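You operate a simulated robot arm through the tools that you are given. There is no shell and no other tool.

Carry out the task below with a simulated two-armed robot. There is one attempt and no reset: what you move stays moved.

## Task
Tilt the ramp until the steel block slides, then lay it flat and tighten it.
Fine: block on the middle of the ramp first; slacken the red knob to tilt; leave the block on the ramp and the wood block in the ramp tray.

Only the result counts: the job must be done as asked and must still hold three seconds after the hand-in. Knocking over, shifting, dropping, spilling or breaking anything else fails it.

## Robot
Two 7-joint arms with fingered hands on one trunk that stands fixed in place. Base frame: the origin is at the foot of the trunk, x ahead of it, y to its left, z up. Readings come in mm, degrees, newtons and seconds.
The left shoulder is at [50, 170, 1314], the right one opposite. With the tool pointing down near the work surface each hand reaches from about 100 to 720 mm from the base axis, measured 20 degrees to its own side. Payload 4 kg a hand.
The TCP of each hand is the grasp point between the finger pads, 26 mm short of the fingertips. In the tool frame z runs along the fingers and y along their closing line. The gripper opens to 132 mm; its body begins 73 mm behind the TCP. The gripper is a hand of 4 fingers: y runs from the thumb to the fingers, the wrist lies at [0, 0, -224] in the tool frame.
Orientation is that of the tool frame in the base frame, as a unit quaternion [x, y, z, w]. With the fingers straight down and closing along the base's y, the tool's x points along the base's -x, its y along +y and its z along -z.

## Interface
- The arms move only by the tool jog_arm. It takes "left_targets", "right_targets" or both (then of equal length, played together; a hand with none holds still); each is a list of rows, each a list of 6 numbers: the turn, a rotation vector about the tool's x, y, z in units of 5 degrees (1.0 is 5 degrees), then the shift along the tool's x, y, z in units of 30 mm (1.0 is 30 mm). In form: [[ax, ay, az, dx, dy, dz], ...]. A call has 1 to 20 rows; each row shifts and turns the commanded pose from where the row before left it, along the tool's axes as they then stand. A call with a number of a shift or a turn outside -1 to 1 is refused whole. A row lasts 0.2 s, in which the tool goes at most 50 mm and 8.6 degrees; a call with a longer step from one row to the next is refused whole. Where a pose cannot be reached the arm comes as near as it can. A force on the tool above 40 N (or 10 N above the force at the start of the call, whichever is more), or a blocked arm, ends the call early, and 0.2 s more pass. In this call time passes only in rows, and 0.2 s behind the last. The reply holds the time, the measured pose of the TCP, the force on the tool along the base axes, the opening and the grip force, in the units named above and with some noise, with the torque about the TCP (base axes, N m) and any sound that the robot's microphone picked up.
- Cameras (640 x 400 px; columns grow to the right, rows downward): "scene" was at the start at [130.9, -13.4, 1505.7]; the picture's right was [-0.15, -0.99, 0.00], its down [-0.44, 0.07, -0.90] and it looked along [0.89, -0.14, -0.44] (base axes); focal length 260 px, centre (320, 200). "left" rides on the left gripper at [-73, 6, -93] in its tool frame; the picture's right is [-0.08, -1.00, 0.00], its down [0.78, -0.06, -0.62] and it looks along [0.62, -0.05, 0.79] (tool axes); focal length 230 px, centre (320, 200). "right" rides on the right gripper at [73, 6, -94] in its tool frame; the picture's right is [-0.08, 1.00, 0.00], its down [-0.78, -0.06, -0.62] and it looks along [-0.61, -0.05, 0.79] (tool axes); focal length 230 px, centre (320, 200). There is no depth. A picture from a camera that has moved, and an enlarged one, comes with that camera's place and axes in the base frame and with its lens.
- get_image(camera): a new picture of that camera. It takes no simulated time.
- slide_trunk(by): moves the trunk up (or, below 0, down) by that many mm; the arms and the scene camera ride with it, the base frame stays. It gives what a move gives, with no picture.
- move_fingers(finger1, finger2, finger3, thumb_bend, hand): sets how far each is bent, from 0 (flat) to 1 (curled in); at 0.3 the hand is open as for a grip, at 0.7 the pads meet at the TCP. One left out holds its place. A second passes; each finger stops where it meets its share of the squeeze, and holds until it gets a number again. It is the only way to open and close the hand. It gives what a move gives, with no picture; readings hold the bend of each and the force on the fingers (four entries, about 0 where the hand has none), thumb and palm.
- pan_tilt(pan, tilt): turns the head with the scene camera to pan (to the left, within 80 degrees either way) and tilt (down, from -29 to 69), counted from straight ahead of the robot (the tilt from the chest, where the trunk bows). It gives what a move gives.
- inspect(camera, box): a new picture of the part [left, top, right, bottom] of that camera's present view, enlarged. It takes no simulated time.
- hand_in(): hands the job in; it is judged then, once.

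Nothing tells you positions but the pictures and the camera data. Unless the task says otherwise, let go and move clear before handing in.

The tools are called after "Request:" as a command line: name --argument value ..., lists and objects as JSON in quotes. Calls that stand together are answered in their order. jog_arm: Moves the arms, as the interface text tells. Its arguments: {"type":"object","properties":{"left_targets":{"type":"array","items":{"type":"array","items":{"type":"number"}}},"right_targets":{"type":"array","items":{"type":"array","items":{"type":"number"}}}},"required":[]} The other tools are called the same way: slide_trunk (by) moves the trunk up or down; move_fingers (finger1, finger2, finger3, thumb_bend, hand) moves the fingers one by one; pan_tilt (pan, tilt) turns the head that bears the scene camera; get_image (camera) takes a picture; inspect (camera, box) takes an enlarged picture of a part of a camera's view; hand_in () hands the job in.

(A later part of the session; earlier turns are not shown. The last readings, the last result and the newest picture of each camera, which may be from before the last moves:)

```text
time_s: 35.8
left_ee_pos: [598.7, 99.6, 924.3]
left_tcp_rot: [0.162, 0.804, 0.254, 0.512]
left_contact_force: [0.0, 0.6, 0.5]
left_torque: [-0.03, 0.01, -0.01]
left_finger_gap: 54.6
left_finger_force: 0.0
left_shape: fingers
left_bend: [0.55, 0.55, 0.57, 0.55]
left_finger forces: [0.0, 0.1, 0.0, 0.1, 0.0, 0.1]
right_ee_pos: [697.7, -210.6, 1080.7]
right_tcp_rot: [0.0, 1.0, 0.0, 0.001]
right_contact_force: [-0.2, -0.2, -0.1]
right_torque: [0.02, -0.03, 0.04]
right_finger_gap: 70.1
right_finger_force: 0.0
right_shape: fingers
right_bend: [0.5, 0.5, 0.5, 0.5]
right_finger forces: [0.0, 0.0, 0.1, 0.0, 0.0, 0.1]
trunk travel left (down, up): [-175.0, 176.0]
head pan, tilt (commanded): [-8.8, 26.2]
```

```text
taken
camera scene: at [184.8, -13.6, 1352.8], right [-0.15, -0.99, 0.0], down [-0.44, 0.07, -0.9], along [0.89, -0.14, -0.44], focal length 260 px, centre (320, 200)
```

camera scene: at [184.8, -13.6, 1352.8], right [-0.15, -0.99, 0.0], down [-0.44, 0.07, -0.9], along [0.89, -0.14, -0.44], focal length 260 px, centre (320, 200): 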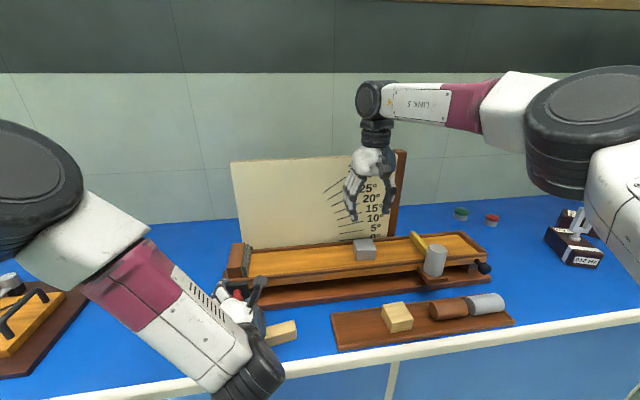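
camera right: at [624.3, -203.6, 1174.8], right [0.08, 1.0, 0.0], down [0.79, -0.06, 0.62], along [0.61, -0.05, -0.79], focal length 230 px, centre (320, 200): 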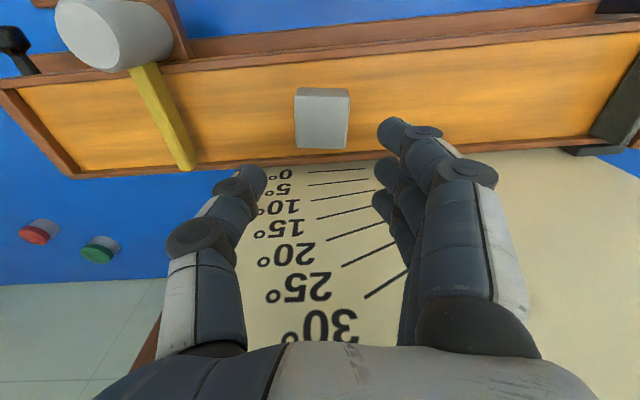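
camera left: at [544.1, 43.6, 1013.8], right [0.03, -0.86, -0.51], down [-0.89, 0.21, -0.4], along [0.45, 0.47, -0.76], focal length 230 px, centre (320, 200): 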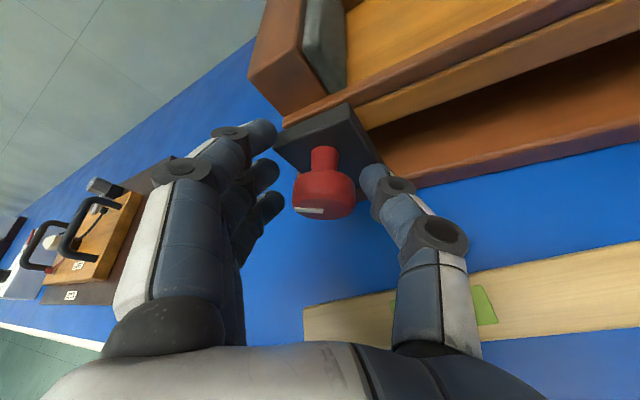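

Hand is rolled +35° and clear. Pinching again and turning the knob another ~55° counter-clockwise.

Request:
move_fingers --hand "left" --finger2 0.72 --thumb_bend 0.72

Request:
inspect --camera "left" --box '[240, 110, 400, 250]'

Request:
jog_arm --left_targets '[[0.314, 0, -0.681, 0, 0, 0], [0.314, 0, -0.681, 0, 0, 0], [0.314, 0, -0.681, 0, 0, 0], [0.314, 0, -0.681, 0, 0, 0], [0.314, 0, -0.681, 0, 0, 0], [0.314, 0, -0.681, 0, 0, 0], [0.314, 0, -0.681, 0, 0, 0], [0.314, 0, -0.681, 0, 0, 0]]'

Request:
inspect --camera "left" --box '[240, 110, 400, 250]'

```text
time_s: 36.8
left_ee_pos: [598.6, 97.6, 923.3]
left_tcp_rot: [0.163, 0.805, 0.252, 0.512]
left_contact_force: [6.8, -8.1, -7.4]
left_torque: [-0.05, 0.05, 0.0]
left_finger_gap: 42.9
left_finger_force: 10.2
left_shape: fingers
left_bend: [0.55, 0.7, 0.57, 0.67]
left_finger forces: [0.0, 4.6, 0.0, 0.1, 15.3, 0.0]
right_ee_pos: [699.7, -211.2, 1080.9]
right_tcp_rot: [0.0, 1.0, 0.0, -0.001]
right_contact_force: [0.1, -0.3, 0.2]
right_torque: [0.02, 0.0, 0.0]
right_finger_gap: 70.1
right_finger_force: 0.0
right_shape: fingers
right_bend: [0.5, 0.5, 0.5, 0.5]
right_finger forces: [0.1, 0.1, 0.0, 0.0, 0.0, 0.0]
trunk travel left (down, up): [-175.0, 176.0]
head pan, tilt (commanded): [-8.8, 26.2]
```

```text
2.86 times, centred on (320, 180) of left
camera zoom: at [545.2, 43.0, 1013.0], right [0.03, -0.86, -0.51], down [-0.89, 0.21, -0.4], along [0.45, 0.47, -0.76], focal length 657 px, centre (320, 257)
```

zoom: 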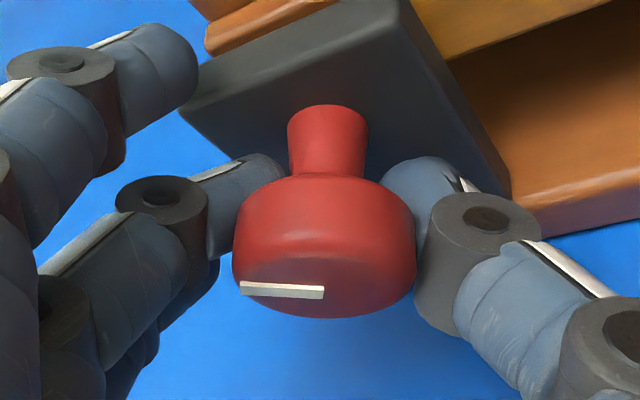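

```text
time_s: 38.5
left_ee_pos: [599.1, 99.4, 925.2]
left_tcp_rot: [0.022, 0.843, 0.036, 0.537]
left_contact_force: [11.0, -5.7, 1.1]
left_torque: [-0.05, -0.06, 0.0]
left_finger_gap: 43.5
left_finger_force: 10.5
left_shape: fingers
left_bend: [0.54, 0.69, 0.57, 0.67]
left_finger forces: [0.6, 7.9, 0.0, 0.1, 11.9, 0.1]
right_ee_pos: [698.9, -210.4, 1080.4]
right_tcp_rot: [0.0, 1.0, 0.001, -0.001]
right_contact_force: [1.6, 0.2, 0.6]
right_torque: [0.01, -0.02, 0.01]
right_finger_gap: 70.0
right_finger_force: 0.0
right_shape: fingers
right_bend: [0.5, 0.5, 0.5, 0.5]
right_finger forces: [0.1, 0.0, 0.1, 0.0, 0.0, 0.1]
trunk travel left (down, up): [-175.0, 176.0]
head pan, tilt (commanded): [-8.8, 26.2]
```

```text
2.86 times, centred on (320, 180) of left
camera zoom: at [545.0, 96.2, 1030.5], right [0.03, -1.0, -0.01], down [-0.89, -0.02, -0.46], along [0.45, 0.03, -0.89], focal length 657 px, centre (320, 257)
```

zoom: 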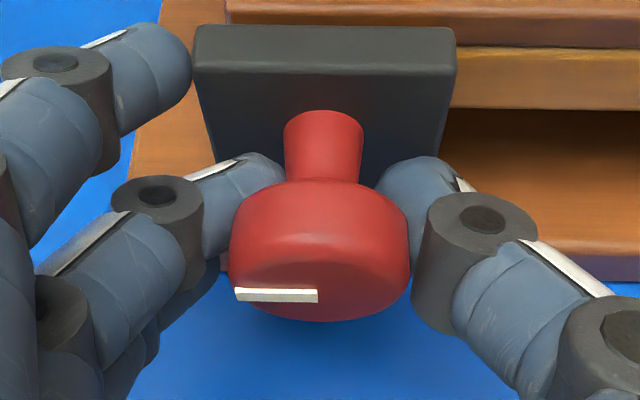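

The mark now points left, so the knob is about 90° counter-clockwise from where it began. Another 25° for good measure.

Request:
jog_arm --left_targets '[[0.314, 0, -0.681, 0, 0, 0], [0.314, 0, -0.681, 0, 0, 0], [0.314, 0, -0.681, 0, 0, 0], [0.314, 0, -0.681, 0, 0, 0], [0.314, 0, -0.681, 0, 0, 0], [0.314, 0, -0.681, 0, 0, 0]]'

Request:
get_image --camera "left"

Request:
inspect --camera "scene" --box '[180, 240, 310, 360]'

```text
time_s: 40.0
left_ee_pos: [598.3, 100.0, 926.2]
left_tcp_rot: [-0.083, 0.833, -0.13, 0.531]
left_contact_force: [12.4, 0.0, 4.9]
left_torque: [0.02, -0.09, 0.0]
left_finger_gap: 40.6
left_finger_force: 9.5
left_shape: fingers
left_bend: [0.55, 0.69, 0.57, 0.67]
left_finger forces: [0.0, 8.7, 0.0, 0.0, 10.5, 0.0]
right_ee_pos: [698.9, -210.4, 1080.4]
right_tcp_rot: [0.0, 1.0, 0.0, -0.001]
right_contact_force: [0.1, -0.6, -0.3]
right_torque: [-0.01, -0.02, 0.02]
right_finger_gap: 69.8
right_finger_force: 0.2
right_shape: fingers
right_bend: [0.5, 0.5, 0.5, 0.5]
right_finger forces: [0.0, 0.0, 0.0, 0.0, 0.0, 0.0]
trunk travel left (down, up): [-175.0, 176.0]
head pan, tilt (commanded): [-8.8, 26.2]
```

```text
taken
camera left: at [545.0, 136.8, 1023.6], right [0.04, -0.93, 0.37], down [-0.89, -0.2, -0.41], along [0.45, -0.31, -0.83], focal length 230 px, centre (320, 200)
```

left: 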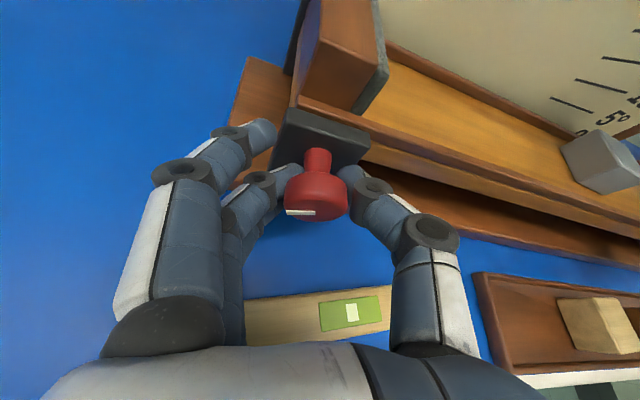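

```text
3.33 times, centred on (245, 300) of scene
camera zoom: at [185.8, -13.5, 1352.7], right [-0.15, -0.99, 0.0], down [-0.44, 0.07, -0.9], along [0.89, -0.14, -0.44], focal length 867 px, centre (570, -133)
```

zoom: 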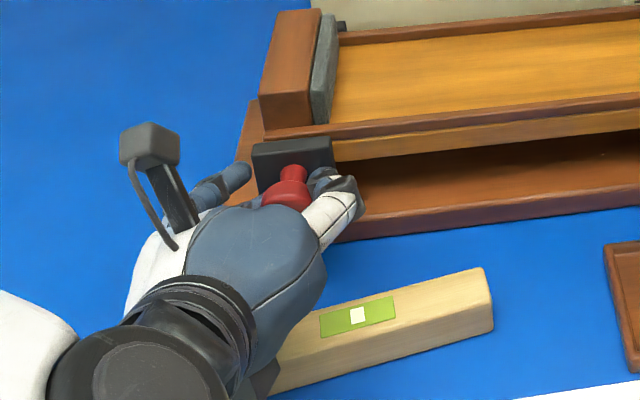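

Knob is about 115° slack. I'll open the pinch, level the roll, and retreat back and up along the tool axis so nothing touches the spirit level.

Request:
move_fingers --hand "left" --finger1 0.53 --finger2 0.53 --finger3 0.53 --thumb_bend 0.53

Request:
jog_arm --left_targets '[[-0.367, 0, 0.794, 0, 0, 0], [-0.367, 0, 0.794, 0, 0, 0], [-0.367, 0, 0.794, 0, 0, 0], [-0.367, 0, 0.794, 0, 0, 0], [0, 0, 0, 0, 0, -0.7], [0, 0, 0, 0, 0, -0.9], [0, 0, 0, 0, 0, -0.9], [0, 0, 0, 0, 0, -0.9]]'

Request:
get_image --camera "left"

Request:
inspect --camera "scene" --box '[180, 240, 310, 360]'

```text
time_s: 41.0
left_ee_pos: [599.1, 100.2, 925.4]
left_tcp_rot: [-0.083, 0.833, -0.128, 0.532]
left_contact_force: [0.5, 0.5, 0.3]
left_torque: [0.05, 0.01, 0.0]
left_finger_gap: 60.3
left_finger_force: 0.2
left_shape: fingers
left_bend: [0.53, 0.53, 0.53, 0.53]
left_finger forces: [0.1, 0.0, 0.0, 0.0, 0.0, 0.0]
right_ee_pos: [698.7, -210.1, 1082.1]
right_tcp_rot: [0.0, 1.0, 0.0, 0.0]
right_contact_force: [-0.3, 0.1, 0.4]
right_torque: [0.03, -0.01, -0.02]
right_finger_gap: 69.8
right_finger_force: 0.1
right_shape: fingers
right_bend: [0.5, 0.5, 0.5, 0.5]
right_finger forces: [0.0, 0.0, 0.0, 0.0, 0.0, 0.1]
trunk travel left (down, up): [-175.0, 176.0]
head pan, tilt (commanded): [-8.8, 26.2]
```

```text
time_s: 42.8
left_ee_pos: [503.2, 100.7, 967.1]
left_tcp_rot: [-0.001, 0.843, -0.001, 0.538]
left_contact_force: [-0.5, 0.0, 0.7]
left_torque: [-0.01, -0.02, 0.01]
left_finger_gap: 60.4
left_finger_force: 0.0
left_shape: fingers
left_bend: [0.53, 0.53, 0.53, 0.53]
left_finger forces: [0.0, 0.1, 0.1, 0.0, 0.0, 0.2]
right_ee_pos: [697.3, -210.2, 1081.1]
right_tcp_rot: [0.001, 1.0, 0.0, -0.001]
right_contact_force: [-0.4, -0.4, 0.3]
right_torque: [0.0, 0.0, -0.03]
right_finger_gap: 69.9
right_finger_force: 0.1
right_shape: fingers
right_bend: [0.5, 0.5, 0.5, 0.5]
right_finger forces: [0.0, 0.0, 0.1, 0.0, 0.0, 0.0]
trunk travel left (down, up): [-175.0, 176.0]
head pan, tilt (commanded): [-8.8, 26.2]
```

```text
taken
camera left: at [449.3, 106.1, 1072.1], right [0.03, -1.0, 0.07], down [-0.89, -0.06, -0.45], along [0.46, -0.05, -0.89], focal length 230 px, centre (320, 200)
```

left: 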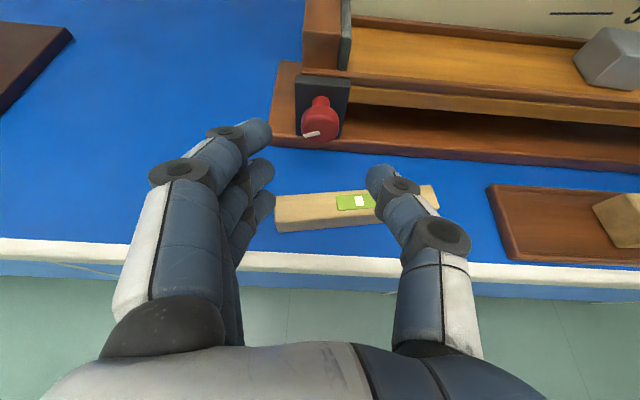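

```text
3.33 times, centred on (245, 300) of scene
camera zoom: at [184.5, -13.5, 1352.9], right [-0.15, -0.99, 0.0], down [-0.44, 0.07, -0.9], along [0.89, -0.14, -0.44], focal length 867 px, centre (570, -133)
```

zoom: 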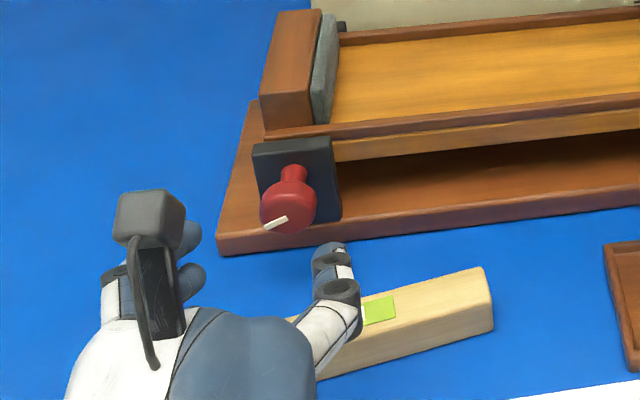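

The knob is slack and its mark points down-left. I'll lift the left hand out of the way, check the level and ramp, and start bringing the right hand back toward the black handle.

Request:
jog_arm --left_targets '[[0, 0, 0, -0.9, 0, -0.42], [0, 0, 0, -0.9, 0, -0.42], [0, 0, 0, -0.9, 0, -0.42], [0, 0, 0, -0.9, 0, -0.42], [0, 0, 0, 0, 0.5, 0], [0, 0, 0, 0, 0.9, 0], [0, 0, 0, 0, 0.9, 0], [0, 0, 0, 0, 0.9, 0]]' --right_targets '[[0, 0, 0, 0.9125, -0.875, -0.204], [0, 0, 0, 0.9125, -0.875, -0.204], [0, 0, 0, 0.9125, -0.875, -0.204], [0, 0, 0, 0.9125, -0.875, -0.204], [0, 0, 0, 0.9125, -0.875, -0.204], [0, 0, 0, 0.9125, -0.875, -0.204], [0, 0, 0, 0.9125, -0.875, -0.204], [0, 0, 0, 0.9125, -0.875, -0.204]]'

Request:
get_image --camera "scene"

Request:
inspect --camera "scene" --box '[200, 225, 310, 360]'

Request:
get_image --camera "right"

```text
time_s: 44.5
left_ee_pos: [544.7, 176.4, 1091.1]
left_tcp_rot: [0.0, 0.843, -0.002, 0.538]
left_contact_force: [-0.1, -0.9, -0.3]
left_torque: [-0.03, 0.01, 0.0]
left_finger_gap: 60.2
left_finger_force: 0.0
left_shape: fingers
left_bend: [0.53, 0.53, 0.53, 0.53]
left_finger forces: [0.0, 0.0, 0.0, 0.0, 0.1, 0.1]
left hand out of reach, approached as far as the arm can: row 2, 4, 5, 6, 7, 8
right_ee_pos: [476.7, -419.2, 1129.7]
right_tcp_rot: [-0.001, 1.0, 0.0, 0.002]
right_contact_force: [0.3, -0.3, -1.1]
right_torque: [-0.03, -0.04, 0.03]
right_finger_gap: 69.9
right_finger_force: 0.1
right_shape: fingers
right_bend: [0.5, 0.5, 0.5, 0.5]
right_finger forces: [0.0, 0.0, 0.0, 0.0, 0.0, 0.0]
trunk travel left (down, up): [-175.0, 176.0]
head pan, tilt (commanded): [-8.8, 26.2]
```

```text
taken
camera scene: at [183.9, -13.2, 1353.1], right [-0.15, -0.99, 0.0], down [-0.43, 0.07, -0.9], along [0.89, -0.14, -0.44], focal length 260 px, centre (320, 200)
```

scene: 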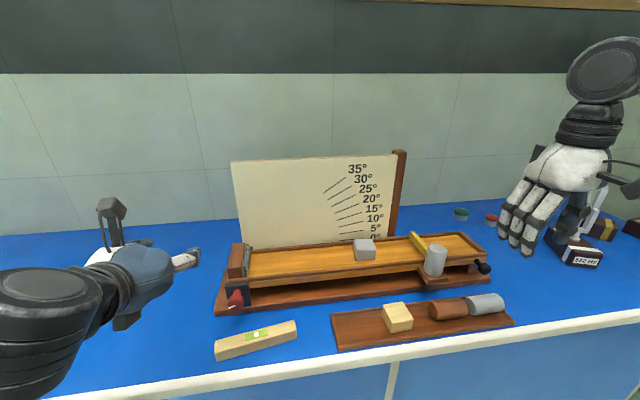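

```text
2.96 times, centred on (255, 292) of scene
camera zoom: at [183.9, -13.2, 1353.1], right [-0.15, -0.99, 0.0], down [-0.43, 0.07, -0.9], along [0.89, -0.14, -0.44], focal length 771 px, centre (513, -74)
```

zoom: 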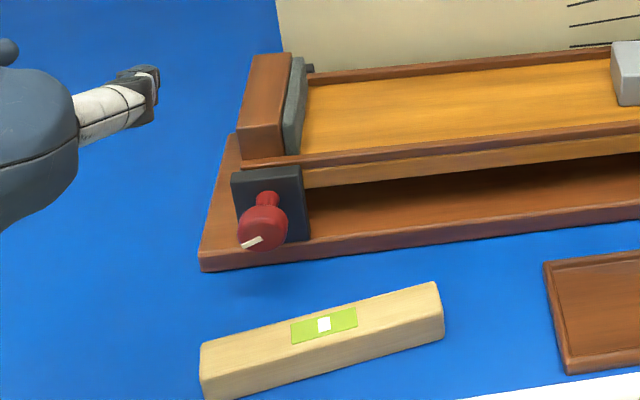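

```text
taken
camera right: at [402.9, -412.4, 1223.2], right [0.08, 1.0, 0.0], down [0.78, -0.06, 0.62], along [0.62, -0.05, -0.79], focal length 230 px, centre (320, 200)
```

right: 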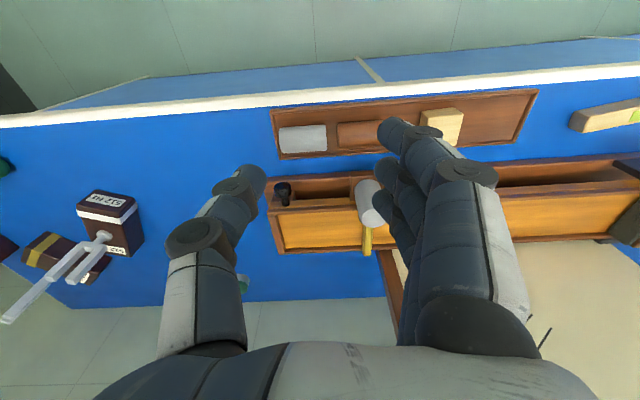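

The ramp and block are unchanged. The level's left end moved about 10 mm toward me, and I plan to nudge it back later. Now I'm turning the right hand so its fingers will sit under the black handle and the thumb above.

Request:
jog_arm --right_targets '[[0, 0, -1, 0, 0, 0], [0, 0, -1, 0, 0, 0], [0, 0, -1, 0, 0, 0], [0, 0, -1, 0, 0, 0], [0, 0, -1, 0, 0, 0], [0, 0, -1, 0, 0, 0], [0, 0, -1, 0, 0, 0], [0, 0, -1, 0, 0, 0], [0, 0, -1, 0, 0, 0], [0, 0, -1, 0, 0, 0], [0, 0, -1, 0, 0, 0], [0, 0, -1, 0, 0, 0], [0, 0, -1, 0, 0, 0], [0, 0, -1, 0, 0, 0], [0, 0, -1, 0, 0, 0], [0, 0, -1, 0, 0, 0], [0, 0, -1, 0, 0, 0], [0, 0, -1, 0, 0, 0]]'

Request:
jog_arm --right_targets '[[1, 0, 0, 0, 0, 0], [1, 0, 0, 0, 0, 0], [1, 0, 0, 0, 0, 0], [1, 0, 0, 0, 0, 0], [1, 0, 0, 0, 0, 0], [1, 0, 0, 0, 0, 0], [1, 0, 0, 0, 0, 0], [1, 0, 0, 0, 0, 0], [1, 0, 0, 0, 0, 0], [1, 0, 0, 0, 0, 0], [1, 0, 0, 0, 0, 0], [1, 0, 0, 0, 0, 0], [1, 0, 0, 0, 0, 0], [1, 0, 0, 0, 0, 0], [1, 0, 0, 0, 0, 0]]'

Request:
get_image --camera "scene"

Request:
get_image --camera "right"

```text
time_s: 48.4
left_ee_pos: [544.9, 176.4, 1089.8]
left_tcp_rot: [-0.001, 0.843, 0.0, 0.538]
left_contact_force: [0.0, 0.0, -0.1]
left_torque: [-0.01, -0.01, -0.02]
left_finger_gap: 60.3
left_finger_force: 0.0
left_shape: fingers
left_bend: [0.53, 0.53, 0.53, 0.53]
left_finger forces: [0.0, 0.0, 0.0, 0.1, 0.0, 0.1]
right_ee_pos: [478.4, -419.3, 1130.7]
right_tcp_rot: [0.708, -0.706, 0.0, 0.0]
right_contact_force: [0.0, 0.3, 0.1]
right_torque: [0.03, 0.02, -0.03]
right_finger_gap: 70.3
right_finger_force: 0.1
right_shape: fingers
right_bend: [0.5, 0.5, 0.5, 0.5]
right_finger forces: [0.0, 0.1, 0.1, 0.0, 0.1, 0.0]
trunk travel left (down, up): [-175.0, 176.0]
head pan, tilt (commanded): [-8.8, 26.2]
```

```text
time_s: 51.5
left_ee_pos: [545.4, 176.1, 1089.7]
left_tcp_rot: [-0.001, 0.843, -0.001, 0.537]
left_contact_force: [-1.2, 0.9, 0.7]
left_torque: [0.02, -0.02, -0.03]
left_finger_gap: 60.5
left_finger_force: 0.0
left_shape: fingers
left_bend: [0.53, 0.53, 0.53, 0.53]
left_finger forces: [0.0, 0.1, 0.1, 0.0, 0.0, 0.1]
right_ee_pos: [486.9, -430.6, 1132.9]
right_tcp_rot: [-0.561, 0.561, -0.429, 0.431]
right_contact_force: [-0.1, -0.7, 0.8]
right_torque: [0.01, -0.02, 0.02]
right_finger_gap: 70.2
right_finger_force: 0.2
right_shape: fingers
right_bend: [0.5, 0.5, 0.5, 0.5]
right_finger forces: [0.0, 0.0, 0.0, 0.0, 0.0, 0.0]
right hand out of reach, approached as far as the arm can: row 14, 15
trunk travel left (down, up): [-175.0, 176.0]
head pan, tilt (commanded): [-8.8, 26.2]
```

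```text
taken
camera scene: at [184.8, -13.5, 1352.8], right [-0.15, -0.99, 0.0], down [-0.44, 0.07, -0.9], along [0.89, -0.14, -0.44], focal length 260 px, centre (320, 200)
```

scene: 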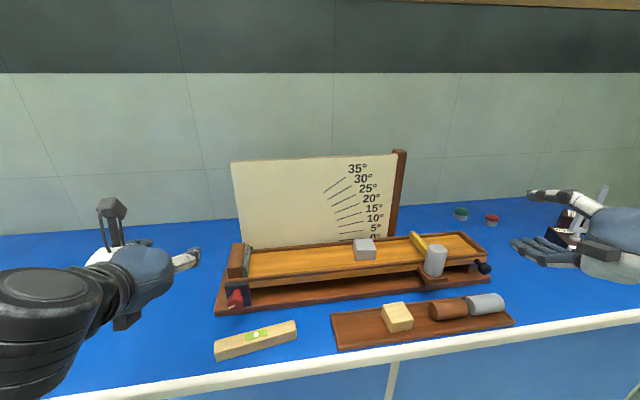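

```text
taken
camera right: at [394.5, -501.7, 1151.0], right [-0.26, 0.08, -0.96], down [-0.58, 0.78, 0.22], along [0.77, 0.62, -0.16], focal length 230 px, centre (320, 200)
```

right: 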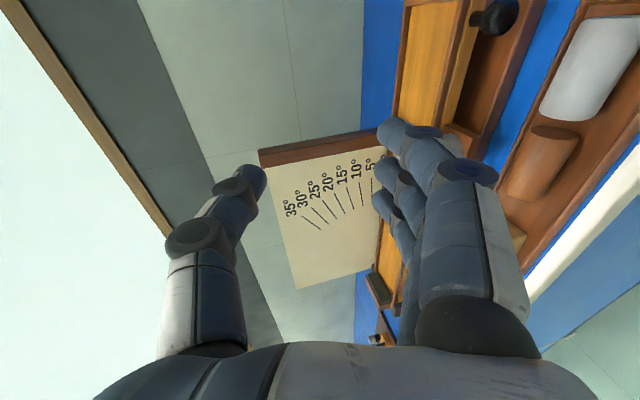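

The tray and the steel cylinder lie right where this low, forward-pointing approach would pass, so I'll use a top-down grip on the handle instead. Undoing the two turns.

Request:
jog_arm --right_targets '[[-1, 0, 0, 0, 0, 0], [-1, 0, 0, 0, 0, 0], [-1, 0, 0, 0, 0, 0], [-1, 0, 0, 0, 0, 0], [-1, 0, 0, 0, 0, 0], [-1, 0, 0, 0, 0, 0], [-1, 0, 0, 0, 0, 0], [-1, 0, 0, 0, 0, 0], [-1, 0, 0, 0, 0, 0], [-1, 0, 0, 0, 0, 0], [-1, 0, 0, 0, 0, 0], [-1, 0, 0, 0, 0, 0], [-1, 0, 0, 0, 0, 0], [-1, 0, 0, 0, 0, 0], [-1, 0, 0, 0, 0, 0]]'

Request:
jog_arm --right_targets '[[0, 0, 1, 0, 0, 0], [0, 0, 1, 0, 0, 0], [0, 0, 1, 0, 0, 0], [0, 0, 1, 0, 0, 0], [0, 0, 1, 0, 0, 0], [0, 0, 1, 0, 0, 0], [0, 0, 1, 0, 0, 0], [0, 0, 1, 0, 0, 0], [0, 0, 1, 0, 0, 0], [0, 0, 1, 0, 0, 0], [0, 0, 1, 0, 0, 0], [0, 0, 1, 0, 0, 0], [0, 0, 1, 0, 0, 0], [0, 0, 1, 0, 0, 0], [0, 0, 1, 0, 0, 0], [0, 0, 1, 0, 0, 0], [0, 0, 1, 0, 0, 0], [0, 0, 1, 0, 0, 0]]'

Request:
get_image --camera "right"

```text
time_s: 54.8
left_ee_pos: [545.4, 175.9, 1089.7]
left_tcp_rot: [-0.001, 0.843, -0.001, 0.538]
left_contact_force: [-0.4, -0.2, -0.5]
left_torque: [-0.04, 0.01, 0.05]
left_finger_gap: 60.4
left_finger_force: 0.1
left_shape: fingers
left_bend: [0.53, 0.53, 0.53, 0.53]
left_finger forces: [0.0, 0.0, 0.1, 0.0, 0.1, 0.0]
right_ee_pos: [487.0, -429.0, 1133.4]
right_tcp_rot: [-0.707, 0.707, 0.001, 0.0]
right_contact_force: [0.0, 0.9, -0.7]
right_torque: [0.0, 0.01, -0.01]
right_finger_gap: 69.9
right_finger_force: 0.1
right_shape: fingers
right_bend: [0.5, 0.5, 0.5, 0.5]
right_finger forces: [0.0, 0.1, 0.0, 0.0, 0.1, 0.0]
trunk travel left (down, up): [-175.0, 176.0]
head pan, tilt (commanded): [-8.8, 26.2]
```

```text
time_s: 58.5
left_ee_pos: [545.5, 176.7, 1090.9]
left_tcp_rot: [-0.001, 0.844, -0.001, 0.537]
left_contact_force: [-0.2, 0.2, -0.3]
left_torque: [0.02, 0.03, 0.03]
left_finger_gap: 60.2
left_finger_force: 0.1
left_shape: fingers
left_bend: [0.53, 0.53, 0.53, 0.53]
left_finger forces: [0.1, 0.1, 0.1, 0.0, 0.0, 0.0]
right_ee_pos: [487.6, -431.2, 1132.8]
right_tcp_rot: [0.002, 1.0, 0.0, 0.0]
right_contact_force: [0.1, 0.0, 0.4]
right_torque: [0.03, 0.0, -0.02]
right_finger_gap: 69.8
right_finger_force: 0.1
right_shape: fingers
right_bend: [0.5, 0.5, 0.5, 0.5]
right_finger forces: [0.0, 0.1, 0.0, 0.0, 0.0, 0.0]
trunk travel left (down, up): [-175.0, 176.0]
head pan, tilt (commanded): [-8.8, 26.2]
```

```text
taken
camera right: at [413.4, -423.0, 1226.0], right [0.08, 1.0, 0.0], down [0.78, -0.06, 0.62], along [0.61, -0.05, -0.79], focal length 230 px, centre (320, 200)
```

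right: 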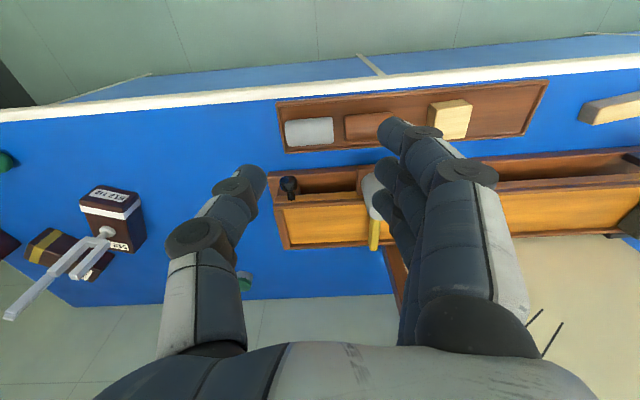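

Request:
jog_arm --right_targets '[[0, 0, 0, -0.68, -0.321, 0.55], [0, 0, 0, -0.68, -0.321, 0.55], [0, 0, 0, -0.68, -0.321, 0.55], [0, 0, 0, -0.68, -0.321, 0.55], [0, 0, 0, -0.68, -0.321, 0.55], [0, 0, 0, -0.68, -0.321, 0.55]]'

Request:
get_image --camera "right"

Request:
inspect --camera "scene" --box '[390, 170, 560, 320]'

```text
time_s: 60.0
left_ee_pos: [546.8, 175.1, 1089.8]
left_tcp_rot: [-0.001, 0.843, 0.0, 0.537]
left_contact_force: [-0.1, 0.1, 0.4]
left_torque: [-0.01, 0.02, 0.0]
left_finger_gap: 60.4
left_finger_force: 0.1
left_shape: fingers
left_bend: [0.53, 0.53, 0.53, 0.53]
left_finger forces: [0.0, 0.1, 0.1, 0.1, 0.0, 0.1]
right_ee_pos: [611.9, -486.5, 1032.1]
right_tcp_rot: [0.0, 1.0, 0.001, 0.001]
right_contact_force: [-0.1, 0.6, -0.2]
right_torque: [0.0, 0.06, 0.03]
right_finger_gap: 70.0
right_finger_force: 0.1
right_shape: fingers
right_bend: [0.5, 0.5, 0.5, 0.5]
right_finger forces: [0.0, 0.1, 0.0, 0.0, 0.1, 0.0]
trunk travel left (down, up): [-175.0, 176.0]
head pan, tilt (commanded): [-8.8, 26.2]
```

```text
taken
camera right: at [538.7, -480.2, 1125.7], right [0.08, 1.0, 0.0], down [0.79, -0.06, 0.62], along [0.61, -0.05, -0.79], focal length 230 px, centre (320, 200)
```

right: 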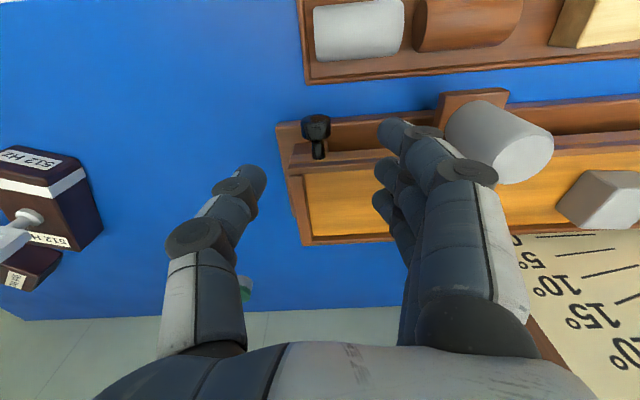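

```text
2.67 times, centred on (475, 245) of scene
camera zoom: at [185.6, -13.6, 1352.6], right [-0.15, -0.99, 0.0], down [-0.44, 0.07, -0.9], along [0.89, -0.14, -0.44], focal length 694 px, centre (-93, 80)
```

zoom: 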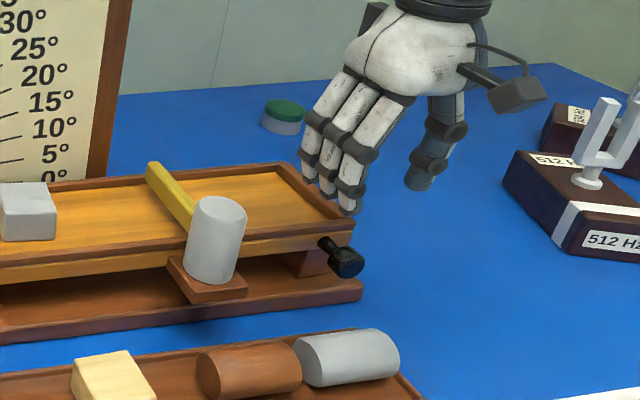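

Request:
inspect --camera "right" --box '[270, 90, 370, 180]'

```text
4.44 times, centred on (320, 135) of right
camera zoom: at [538.7, -480.2, 1125.7], right [0.08, 1.0, 0.0], down [0.79, -0.06, 0.62], along [0.61, -0.05, -0.79], focal length 1022 px, centre (320, 489)
```

zoom: 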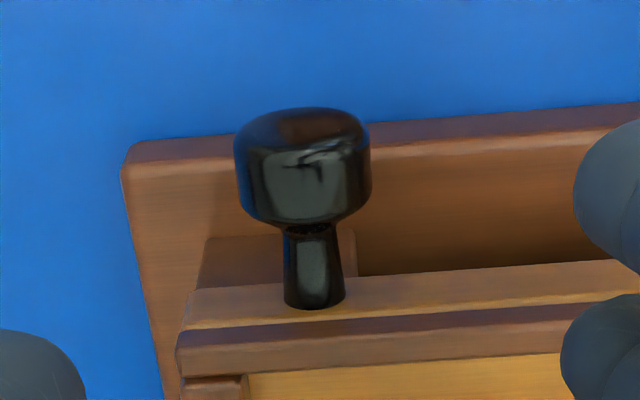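

The handle head is 28 mm across, centred near (613, −489, 923), with its stem running to the ramp side. Descending around it, keeping the inner finger clear of the ramp's side.

Request:
jog_arm --right_targets '[[0, 0, 0, 0.05, -0.03, 0.9], [0, 0, 0, 0.04, -0.03, 0.9], [0, 0, 0, 0.04, -0.03, 0.9]]'

Request:
get_image --camera "right"

Request:
inspect --camera "scene" --box '[420, 200, 540, 310]'

```text
time_s: 60.8
left_ee_pos: [545.8, 175.9, 1089.8]
left_tcp_rot: [0.001, 0.844, -0.002, 0.537]
left_contact_force: [-0.1, 0.1, 0.2]
left_torque: [-0.02, 0.0, 0.0]
left_finger_gap: 60.3
left_finger_force: 0.0
left_shape: fingers
left_bend: [0.53, 0.53, 0.53, 0.53]
left_finger forces: [0.0, 0.0, 0.0, 0.1, 0.0, 0.0]
right_ee_pos: [607.0, -488.4, 951.8]
right_tcp_rot: [-0.001, 1.0, -0.001, 0.001]
right_contact_force: [-0.6, 0.1, -0.2]
right_torque: [0.0, 0.0, 0.01]
right_finger_gap: 69.9
right_finger_force: 0.1
right_shape: fingers
right_bend: [0.5, 0.5, 0.5, 0.5]
right_finger forces: [0.0, 0.1, 0.0, 0.1, 0.1, 0.1]
trunk travel left (down, up): [-175.0, 176.0]
head pan, tilt (commanded): [-8.8, 26.2]
```

```text
taken
camera right: at [534.3, -482.7, 1045.7], right [0.08, 1.0, 0.0], down [0.78, -0.06, 0.62], along [0.61, -0.05, -0.79], focal length 230 px, centre (320, 200)
```

right: 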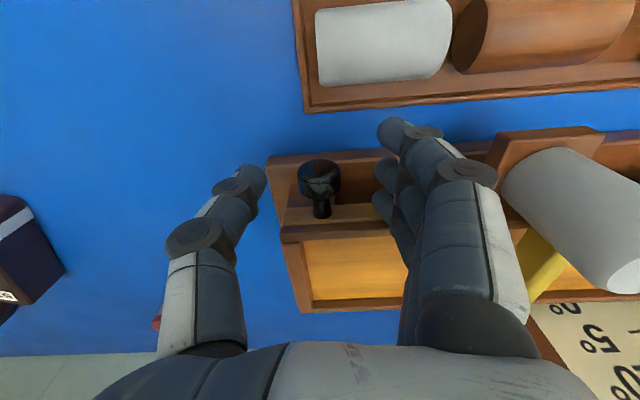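

```text
3.64 times, centred on (480, 255) of scene
camera zoom: at [185.4, -13.8, 1352.6], right [-0.15, -0.99, 0.0], down [-0.44, 0.07, -0.9], along [0.89, -0.14, -0.44], focal length 946 px, centre (-262, 0)
```

zoom: 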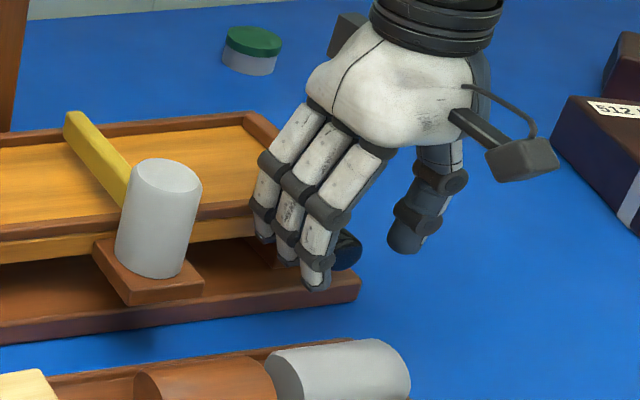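

Request:
jog_arm --right_targets '[[0, 0, 0, 0, -0.01, 0.4], [0, 0, 0, 0, -0.01, 0.4], [0, 0, 0, 0, 0, 0.35]]'

Request:
get_image --camera "right"

Request:
inspect --camera "scene" --box '[420, 200, 540, 310]'

```text
time_s: 61.5
left_ee_pos: [546.2, 175.8, 1090.8]
left_tcp_rot: [-0.002, 0.844, 0.0, 0.537]
left_contact_force: [-0.5, -0.1, -0.9]
left_torque: [-0.01, 0.01, 0.01]
left_finger_gap: 60.0
left_finger_force: 0.1
left_shape: fingers
left_bend: [0.53, 0.53, 0.53, 0.53]
left_finger forces: [0.1, 0.1, 0.0, 0.0, 0.0, 0.0]
right_ee_pos: [606.6, -489.1, 918.6]
right_tcp_rot: [0.001, 1.0, 0.0, 0.0]
right_contact_force: [0.0, -0.4, 1.0]
right_torque: [-0.01, 0.0, 0.0]
right_finger_gap: 70.0
right_finger_force: 0.0
right_shape: fingers
right_bend: [0.5, 0.5, 0.5, 0.5]
right_finger forces: [0.1, 0.1, 0.0, 0.0, 0.0, 0.0]
trunk travel left (down, up): [-175.0, 176.0]
head pan, tilt (commanded): [-8.8, 26.2]
```

```text
taken
camera right: at [532.5, -483.4, 1011.5], right [0.08, 1.0, 0.0], down [0.78, -0.06, 0.62], along [0.61, -0.05, -0.79], focal length 230 px, centre (320, 200)
```

right: 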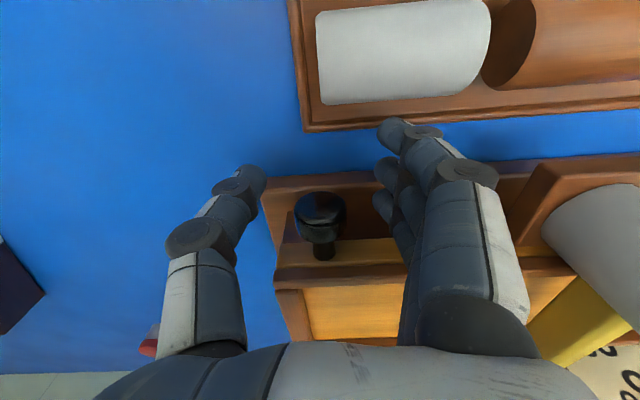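

```text
3.64 times, centred on (480, 255) of scene
camera zoom: at [185.1, -13.6, 1352.8], right [-0.15, -0.99, 0.0], down [-0.44, 0.07, -0.9], along [0.89, -0.14, -0.44], focal length 946 px, centre (-262, 0)
```

zoom: 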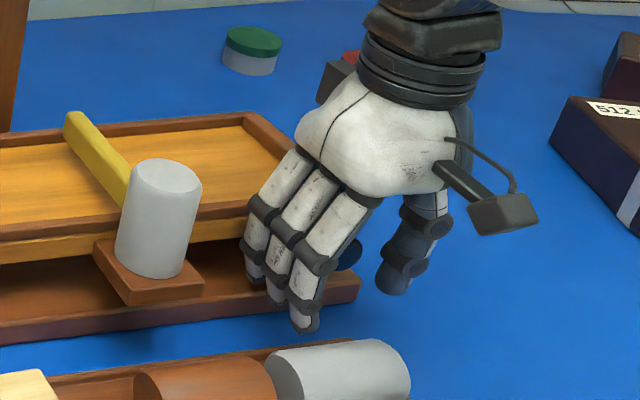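

The handle head sits between thumb and fingers. Closing thumb and the two rear fingers around it.

Request:
move_fingers --hand "right" --finger1 0.6 --finger2 0.75 --finger3 0.75 --thumb_bend 0.75

Request:
get_image --camera "right"

Request:
inspect --camera "right" --box '[240, 120, 420, 270]'

```text
time_s: 62.5
left_ee_pos: [546.2, 175.3, 1091.1]
left_tcp_rot: [-0.002, 0.843, 0.0, 0.538]
left_contact_force: [-0.1, 0.0, -0.4]
left_torque: [0.02, 0.01, 0.01]
left_finger_gap: 60.7
left_finger_force: 0.1
left_shape: fingers
left_bend: [0.53, 0.53, 0.53, 0.53]
left_finger forces: [0.0, 0.0, 0.0, 0.0, 0.0, 0.1]
right_ee_pos: [606.8, -489.5, 918.3]
right_tcp_rot: [0.0, 1.0, 0.001, 0.0]
right_contact_force: [0.3, -3.5, -2.8]
right_torque: [-0.01, -0.03, -0.02]
right_finger_gap: 26.3
right_finger_force: 4.3
right_shape: fingers
right_bend: [0.6, 0.74, 0.74, 0.72]
right_finger forces: [0.0, 0.0, 0.9, 0.0, 8.3, 0.0]
trunk travel left (down, up): [-175.0, 176.0]
head pan, tilt (commanded): [-8.8, 26.2]
```

```text
taken
camera right: at [532.4, -483.9, 1011.4], right [0.08, 1.0, 0.0], down [0.79, -0.06, 0.62], along [0.61, -0.05, -0.79], focal length 230 px, centre (320, 200)
```

right: 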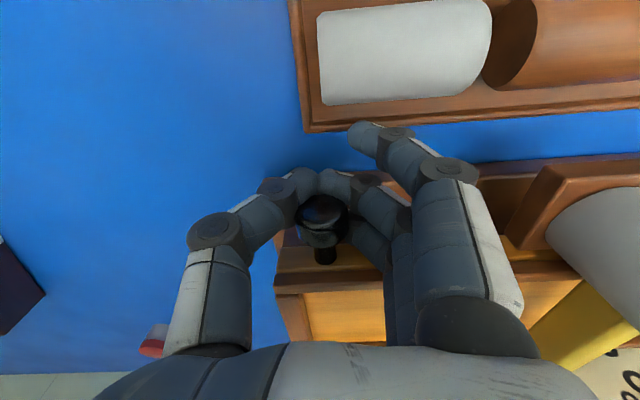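

```text
2.67 times, centred on (330, 195) of right
camera zoom: at [532.4, -483.9, 1011.4], right [0.08, 1.0, 0.0], down [0.79, -0.06, 0.62], along [0.61, -0.05, -0.79], focal length 614 px, centre (293, 213)
```

zoom: 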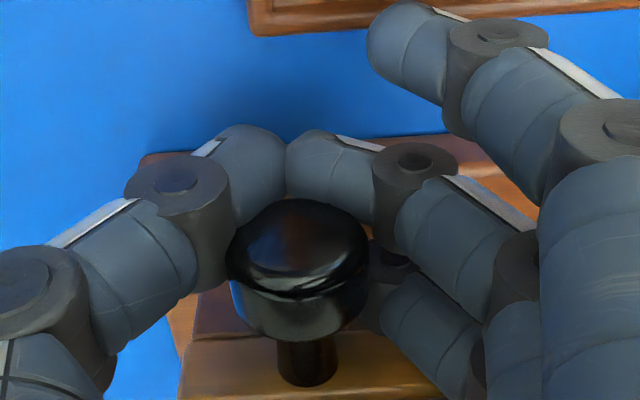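

The fingertips have curled together beneath the handle's head, forming a cradle. Raising gently to take up the slack and feel the load.

Request:
jog_arm --right_targets '[[0, 0, 0, 0, 0, -0.15], [0, 0, 0, 0, 0, -0.15], [0, 0, 0, 0, 0, -0.15]]'

Request:
inspect --camera "right" --box '[240, 120, 420, 270]'

Request:
inspect --camera "scene" --box '[220, 180, 540, 340]'

```text
time_s: 63.4
left_ee_pos: [544.8, 176.3, 1091.3]
left_tcp_rot: [-0.001, 0.844, -0.001, 0.537]
left_contact_force: [0.3, -0.1, -0.3]
left_torque: [0.03, -0.01, 0.02]
left_finger_gap: 60.3
left_finger_force: 0.0
left_shape: fingers
left_bend: [0.53, 0.53, 0.53, 0.53]
left_finger forces: [0.0, 0.0, 0.0, 0.0, 0.1, 0.0]
right_ee_pos: [605.6, -490.2, 931.1]
right_tcp_rot: [0.001, 1.0, 0.001, -0.001]
right_contact_force: [0.5, -3.1, -3.2]
right_torque: [0.02, -0.01, 0.01]
right_finger_gap: 26.3
right_finger_force: 4.0
right_shape: fingers
right_bend: [0.6, 0.74, 0.74, 0.72]
right_finger forces: [0.0, 0.1, 1.2, 0.0, 7.4, 0.0]
trunk travel left (down, up): [-175.0, 176.0]
head pan, tilt (commanded): [-8.8, 26.2]
```

```text
2.67 times, centred on (330, 195) of right
camera zoom: at [532.3, -484.0, 1024.4], right [0.08, 1.0, 0.0], down [0.79, -0.06, 0.62], along [0.61, -0.05, -0.79], focal length 614 px, centre (293, 213)
```

zoom: 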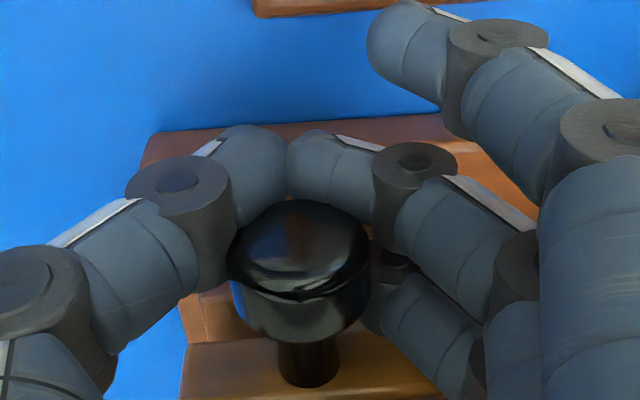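

```text
2.00 times, centred on (380, 260) of scene
camera zoom: at [185.1, -14.0, 1352.8], right [-0.15, -0.99, 0.0], down [-0.44, 0.07, -0.9], along [0.89, -0.14, -0.44], focal length 520 px, centre (200, 80)
```

zoom: 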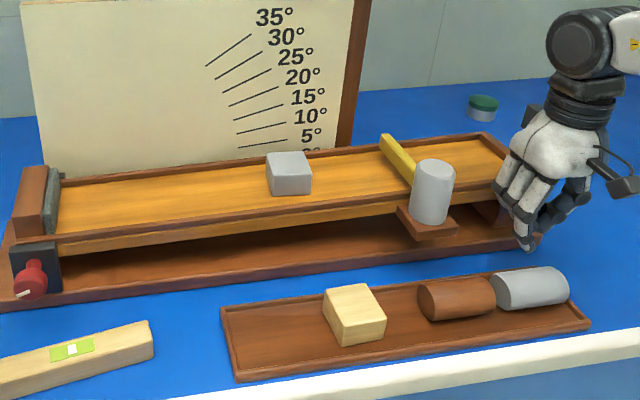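

The ramp lifts freely with only about 3 N, and the gate bracket rides along with it. Lifting along the arc, rolling the hand with the ramp, to about 10°.

Request:
jog_arm --right_targets '[[0.2, 0, 0, 0, 0.003, -0.343], [0.2, 0, 0, 0, 0.003, -0.343], [0.2, 0, 0, 0, 0.003, -0.343], [0.2, 0, 0, 0, 0.003, -0.343], [0.2, 0, 0, 0, 0.003, -0.343], [0.2, 0, 0, 0, 0.003, -0.343], [0.2, 0, 0, 0, 0.003, -0.343], [0.2, 0, 0, 0, 0.003, -0.343]]'

Request:
get_image --camera "scene"

Request:
inspect --camera "right" --box '[240, 120, 420, 270]'

```text
time_s: 65.2
left_ee_pos: [544.6, 176.5, 1090.4]
left_tcp_rot: [-0.003, 0.844, 0.001, 0.537]
left_contact_force: [0.7, 0.1, -0.1]
left_torque: [-0.03, -0.01, 0.04]
left_finger_gap: 60.4
left_finger_force: 0.1
left_shape: fingers
left_bend: [0.53, 0.53, 0.53, 0.53]
left_finger forces: [0.0, 0.1, 0.0, 0.1, 0.0, 0.1]
right_ee_pos: [606.0, -484.7, 1013.8]
right_tcp_rot: [0.0, 0.998, -0.069, 0.0]
right_contact_force: [1.2, 1.3, -2.3]
right_torque: [0.0, 0.0, 0.04]
right_finger_gap: 25.3
right_finger_force: 0.4
right_shape: fingers
right_bend: [0.6, 0.74, 0.74, 0.72]
right_finger forces: [0.0, 0.0, 1.8, 0.0, 0.0, 0.0]
trunk travel left (down, up): [-175.0, 176.0]
head pan, tilt (commanded): [-8.8, 26.2]
```

```text
taken
camera scene: at [185.1, -13.4, 1352.8], right [-0.15, -0.99, 0.0], down [-0.44, 0.07, -0.9], along [0.89, -0.14, -0.44], focal length 260 px, centre (320, 200)
```

scene: 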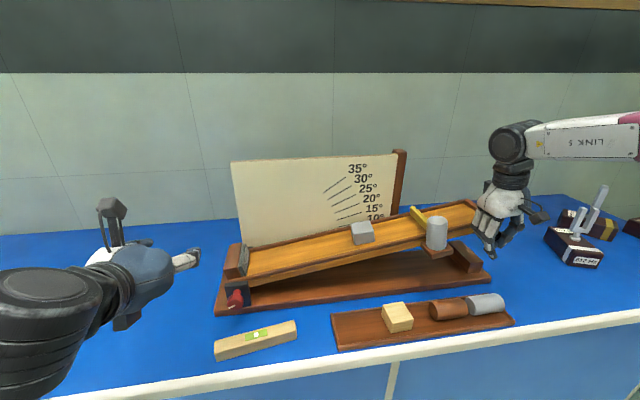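

```text
2.67 times, centred on (330, 195) of right
camera zoom: at [531.8, -464.6, 1106.5], right [0.08, 0.99, -0.14], down [0.79, 0.02, 0.62], along [0.61, -0.16, -0.77], focal length 614 px, centre (293, 213)
```

zoom: 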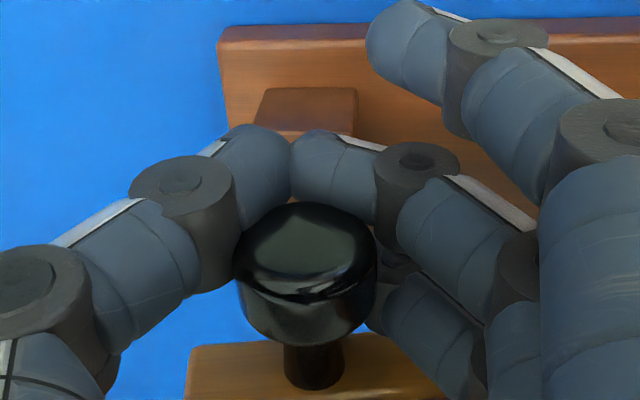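

The ramp is at about 9° and the block has not moved. Continuing in smaller increments.

Request:
jog_arm --right_targets '[[0.2, 0, 0, 0, 0.003, -0.343], [0.2, 0, 0, 0, 0.003, -0.343], [0.2, 0, 0, 0, 0.003, -0.343], [0.2, 0, 0, 0, 0.003, -0.343], [0.2, 0, 0, 0, 0.003, -0.343]]'

Request:
get_image --camera "scene"

```text
time_s: 66.3
left_ee_pos: [544.8, 175.7, 1089.7]
left_tcp_rot: [-0.001, 0.843, -0.001, 0.538]
left_contact_force: [0.3, 1.8, 0.0]
left_torque: [0.01, -0.02, 0.0]
left_finger_gap: 60.3
left_finger_force: 0.1
left_shape: fingers
left_bend: [0.53, 0.53, 0.53, 0.53]
left_finger forces: [0.1, 0.0, 0.0, 0.1, 0.0, 0.0]
right_ee_pos: [604.7, -474.3, 1064.6]
right_tcp_rot: [0.0, 0.994, -0.113, 0.0]
right_contact_force: [1.8, 1.1, -2.9]
right_torque: [0.01, -0.02, -0.01]
right_finger_gap: 25.3
right_finger_force: 1.3
right_shape: fingers
right_bend: [0.6, 0.74, 0.74, 0.72]
right_finger forces: [0.1, 0.0, 2.1, 0.0, 0.0, 0.0]
trunk travel left (down, up): [-175.0, 176.0]
head pan, tilt (commanded): [-8.8, 26.2]
```

```text
taken
camera scene: at [184.9, -13.2, 1352.9], right [-0.15, -0.99, 0.0], down [-0.44, 0.07, -0.9], along [0.89, -0.14, -0.44], focal length 260 px, centre (320, 200)
```

scene: 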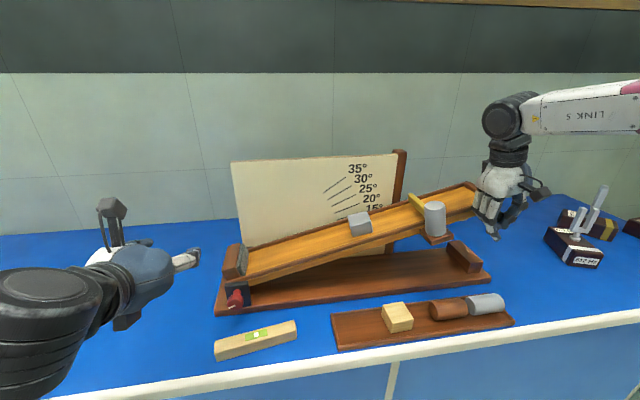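

About 14°, still no slide. Two or three degrees at a time from here.

Request:
jog_arm --right_targets '[[0.15, 0, 0, 0, 0.002, -0.257], [0.15, 0, 0, 0, 0.002, -0.257], [0.15, 0, 0, 0, 0.002, -0.257]]'

Request:
inspect --camera "scene" --box '[220, 140, 500, 320]'

```text
time_s: 67.2
left_ee_pos: [545.6, 175.8, 1091.7]
left_tcp_rot: [-0.002, 0.843, 0.0, 0.538]
left_contact_force: [-1.5, 0.3, -0.2]
left_torque: [0.01, 0.0, 0.01]
left_finger_gap: 60.3
left_finger_force: 0.2
left_shape: fingers
left_bend: [0.53, 0.53, 0.53, 0.53]
left_finger forces: [0.0, 0.1, 0.1, 0.0, 0.0, 0.0]
right_ee_pos: [605.4, -469.3, 1087.0]
right_tcp_rot: [0.0, 0.991, -0.132, 0.001]
right_contact_force: [0.0, 2.2, -1.8]
right_torque: [0.02, 0.03, 0.03]
right_finger_gap: 24.9
right_finger_force: 0.8
right_shape: fingers
right_bend: [0.6, 0.74, 0.74, 0.72]
right_finger forces: [0.0, 0.1, 1.8, 0.0, 0.0, 0.0]
trunk travel left (down, up): [-175.0, 176.0]
head pan, tilt (commanded): [-8.8, 26.2]
```

```text
2.22 times, centred on (360, 230) of scene
camera zoom: at [184.9, -13.2, 1352.8], right [-0.15, -0.99, 0.0], down [-0.44, 0.07, -0.9], along [0.89, -0.14, -0.44], focal length 578 px, centre (231, 133)
```

zoom: 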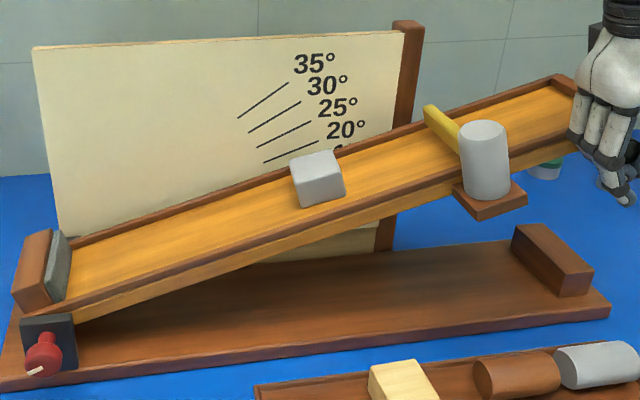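

Request:
jog_arm --right_targets '[[0.12, 0, 0, 0, 0.002, -0.206], [0.12, 0, 0, 0, 0.002, -0.206], [0.12, 0, 0, 0, 0.002, -0.206]]'

Request:
inspect --camera "scene" --box '[220, 140, 500, 320]'

```text
time_s: 68.0
left_ee_pos: [545.7, 176.3, 1089.7]
left_tcp_rot: [-0.002, 0.844, 0.0, 0.537]
left_contact_force: [-0.5, 0.6, -1.3]
left_torque: [-0.03, -0.01, 0.0]
left_finger_gap: 60.2
left_finger_force: 0.1
left_shape: fingers
left_bend: [0.53, 0.53, 0.53, 0.53]
left_finger forces: [0.0, 0.1, 0.0, 0.0, 0.1, 0.0]
right_ee_pos: [605.4, -464.0, 1104.8]
right_tcp_rot: [0.0, 0.989, -0.147, 0.0]
right_contact_force: [0.6, 1.1, -2.3]
right_torque: [0.0, 0.05, 0.0]
right_finger_gap: 24.7
right_finger_force: 0.9
right_shape: fingers
right_bend: [0.6, 0.74, 0.74, 0.72]
right_finger forces: [0.0, 0.0, 2.3, 0.0, 0.0, 0.0]
trunk travel left (down, up): [-175.0, 176.0]
head pan, tilt (commanded): [-8.8, 26.2]
```

```text
2.22 times, centred on (360, 230) of scene
camera zoom: at [185.2, -13.4, 1352.8], right [-0.15, -0.99, 0.0], down [-0.44, 0.07, -0.9], along [0.89, -0.14, -0.44], focal length 578 px, centre (231, 133)
```

zoom: 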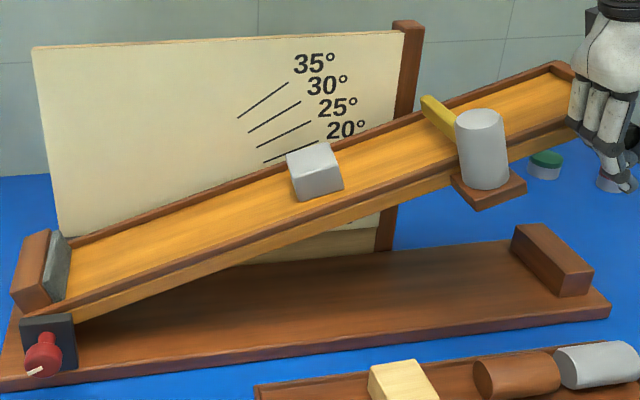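

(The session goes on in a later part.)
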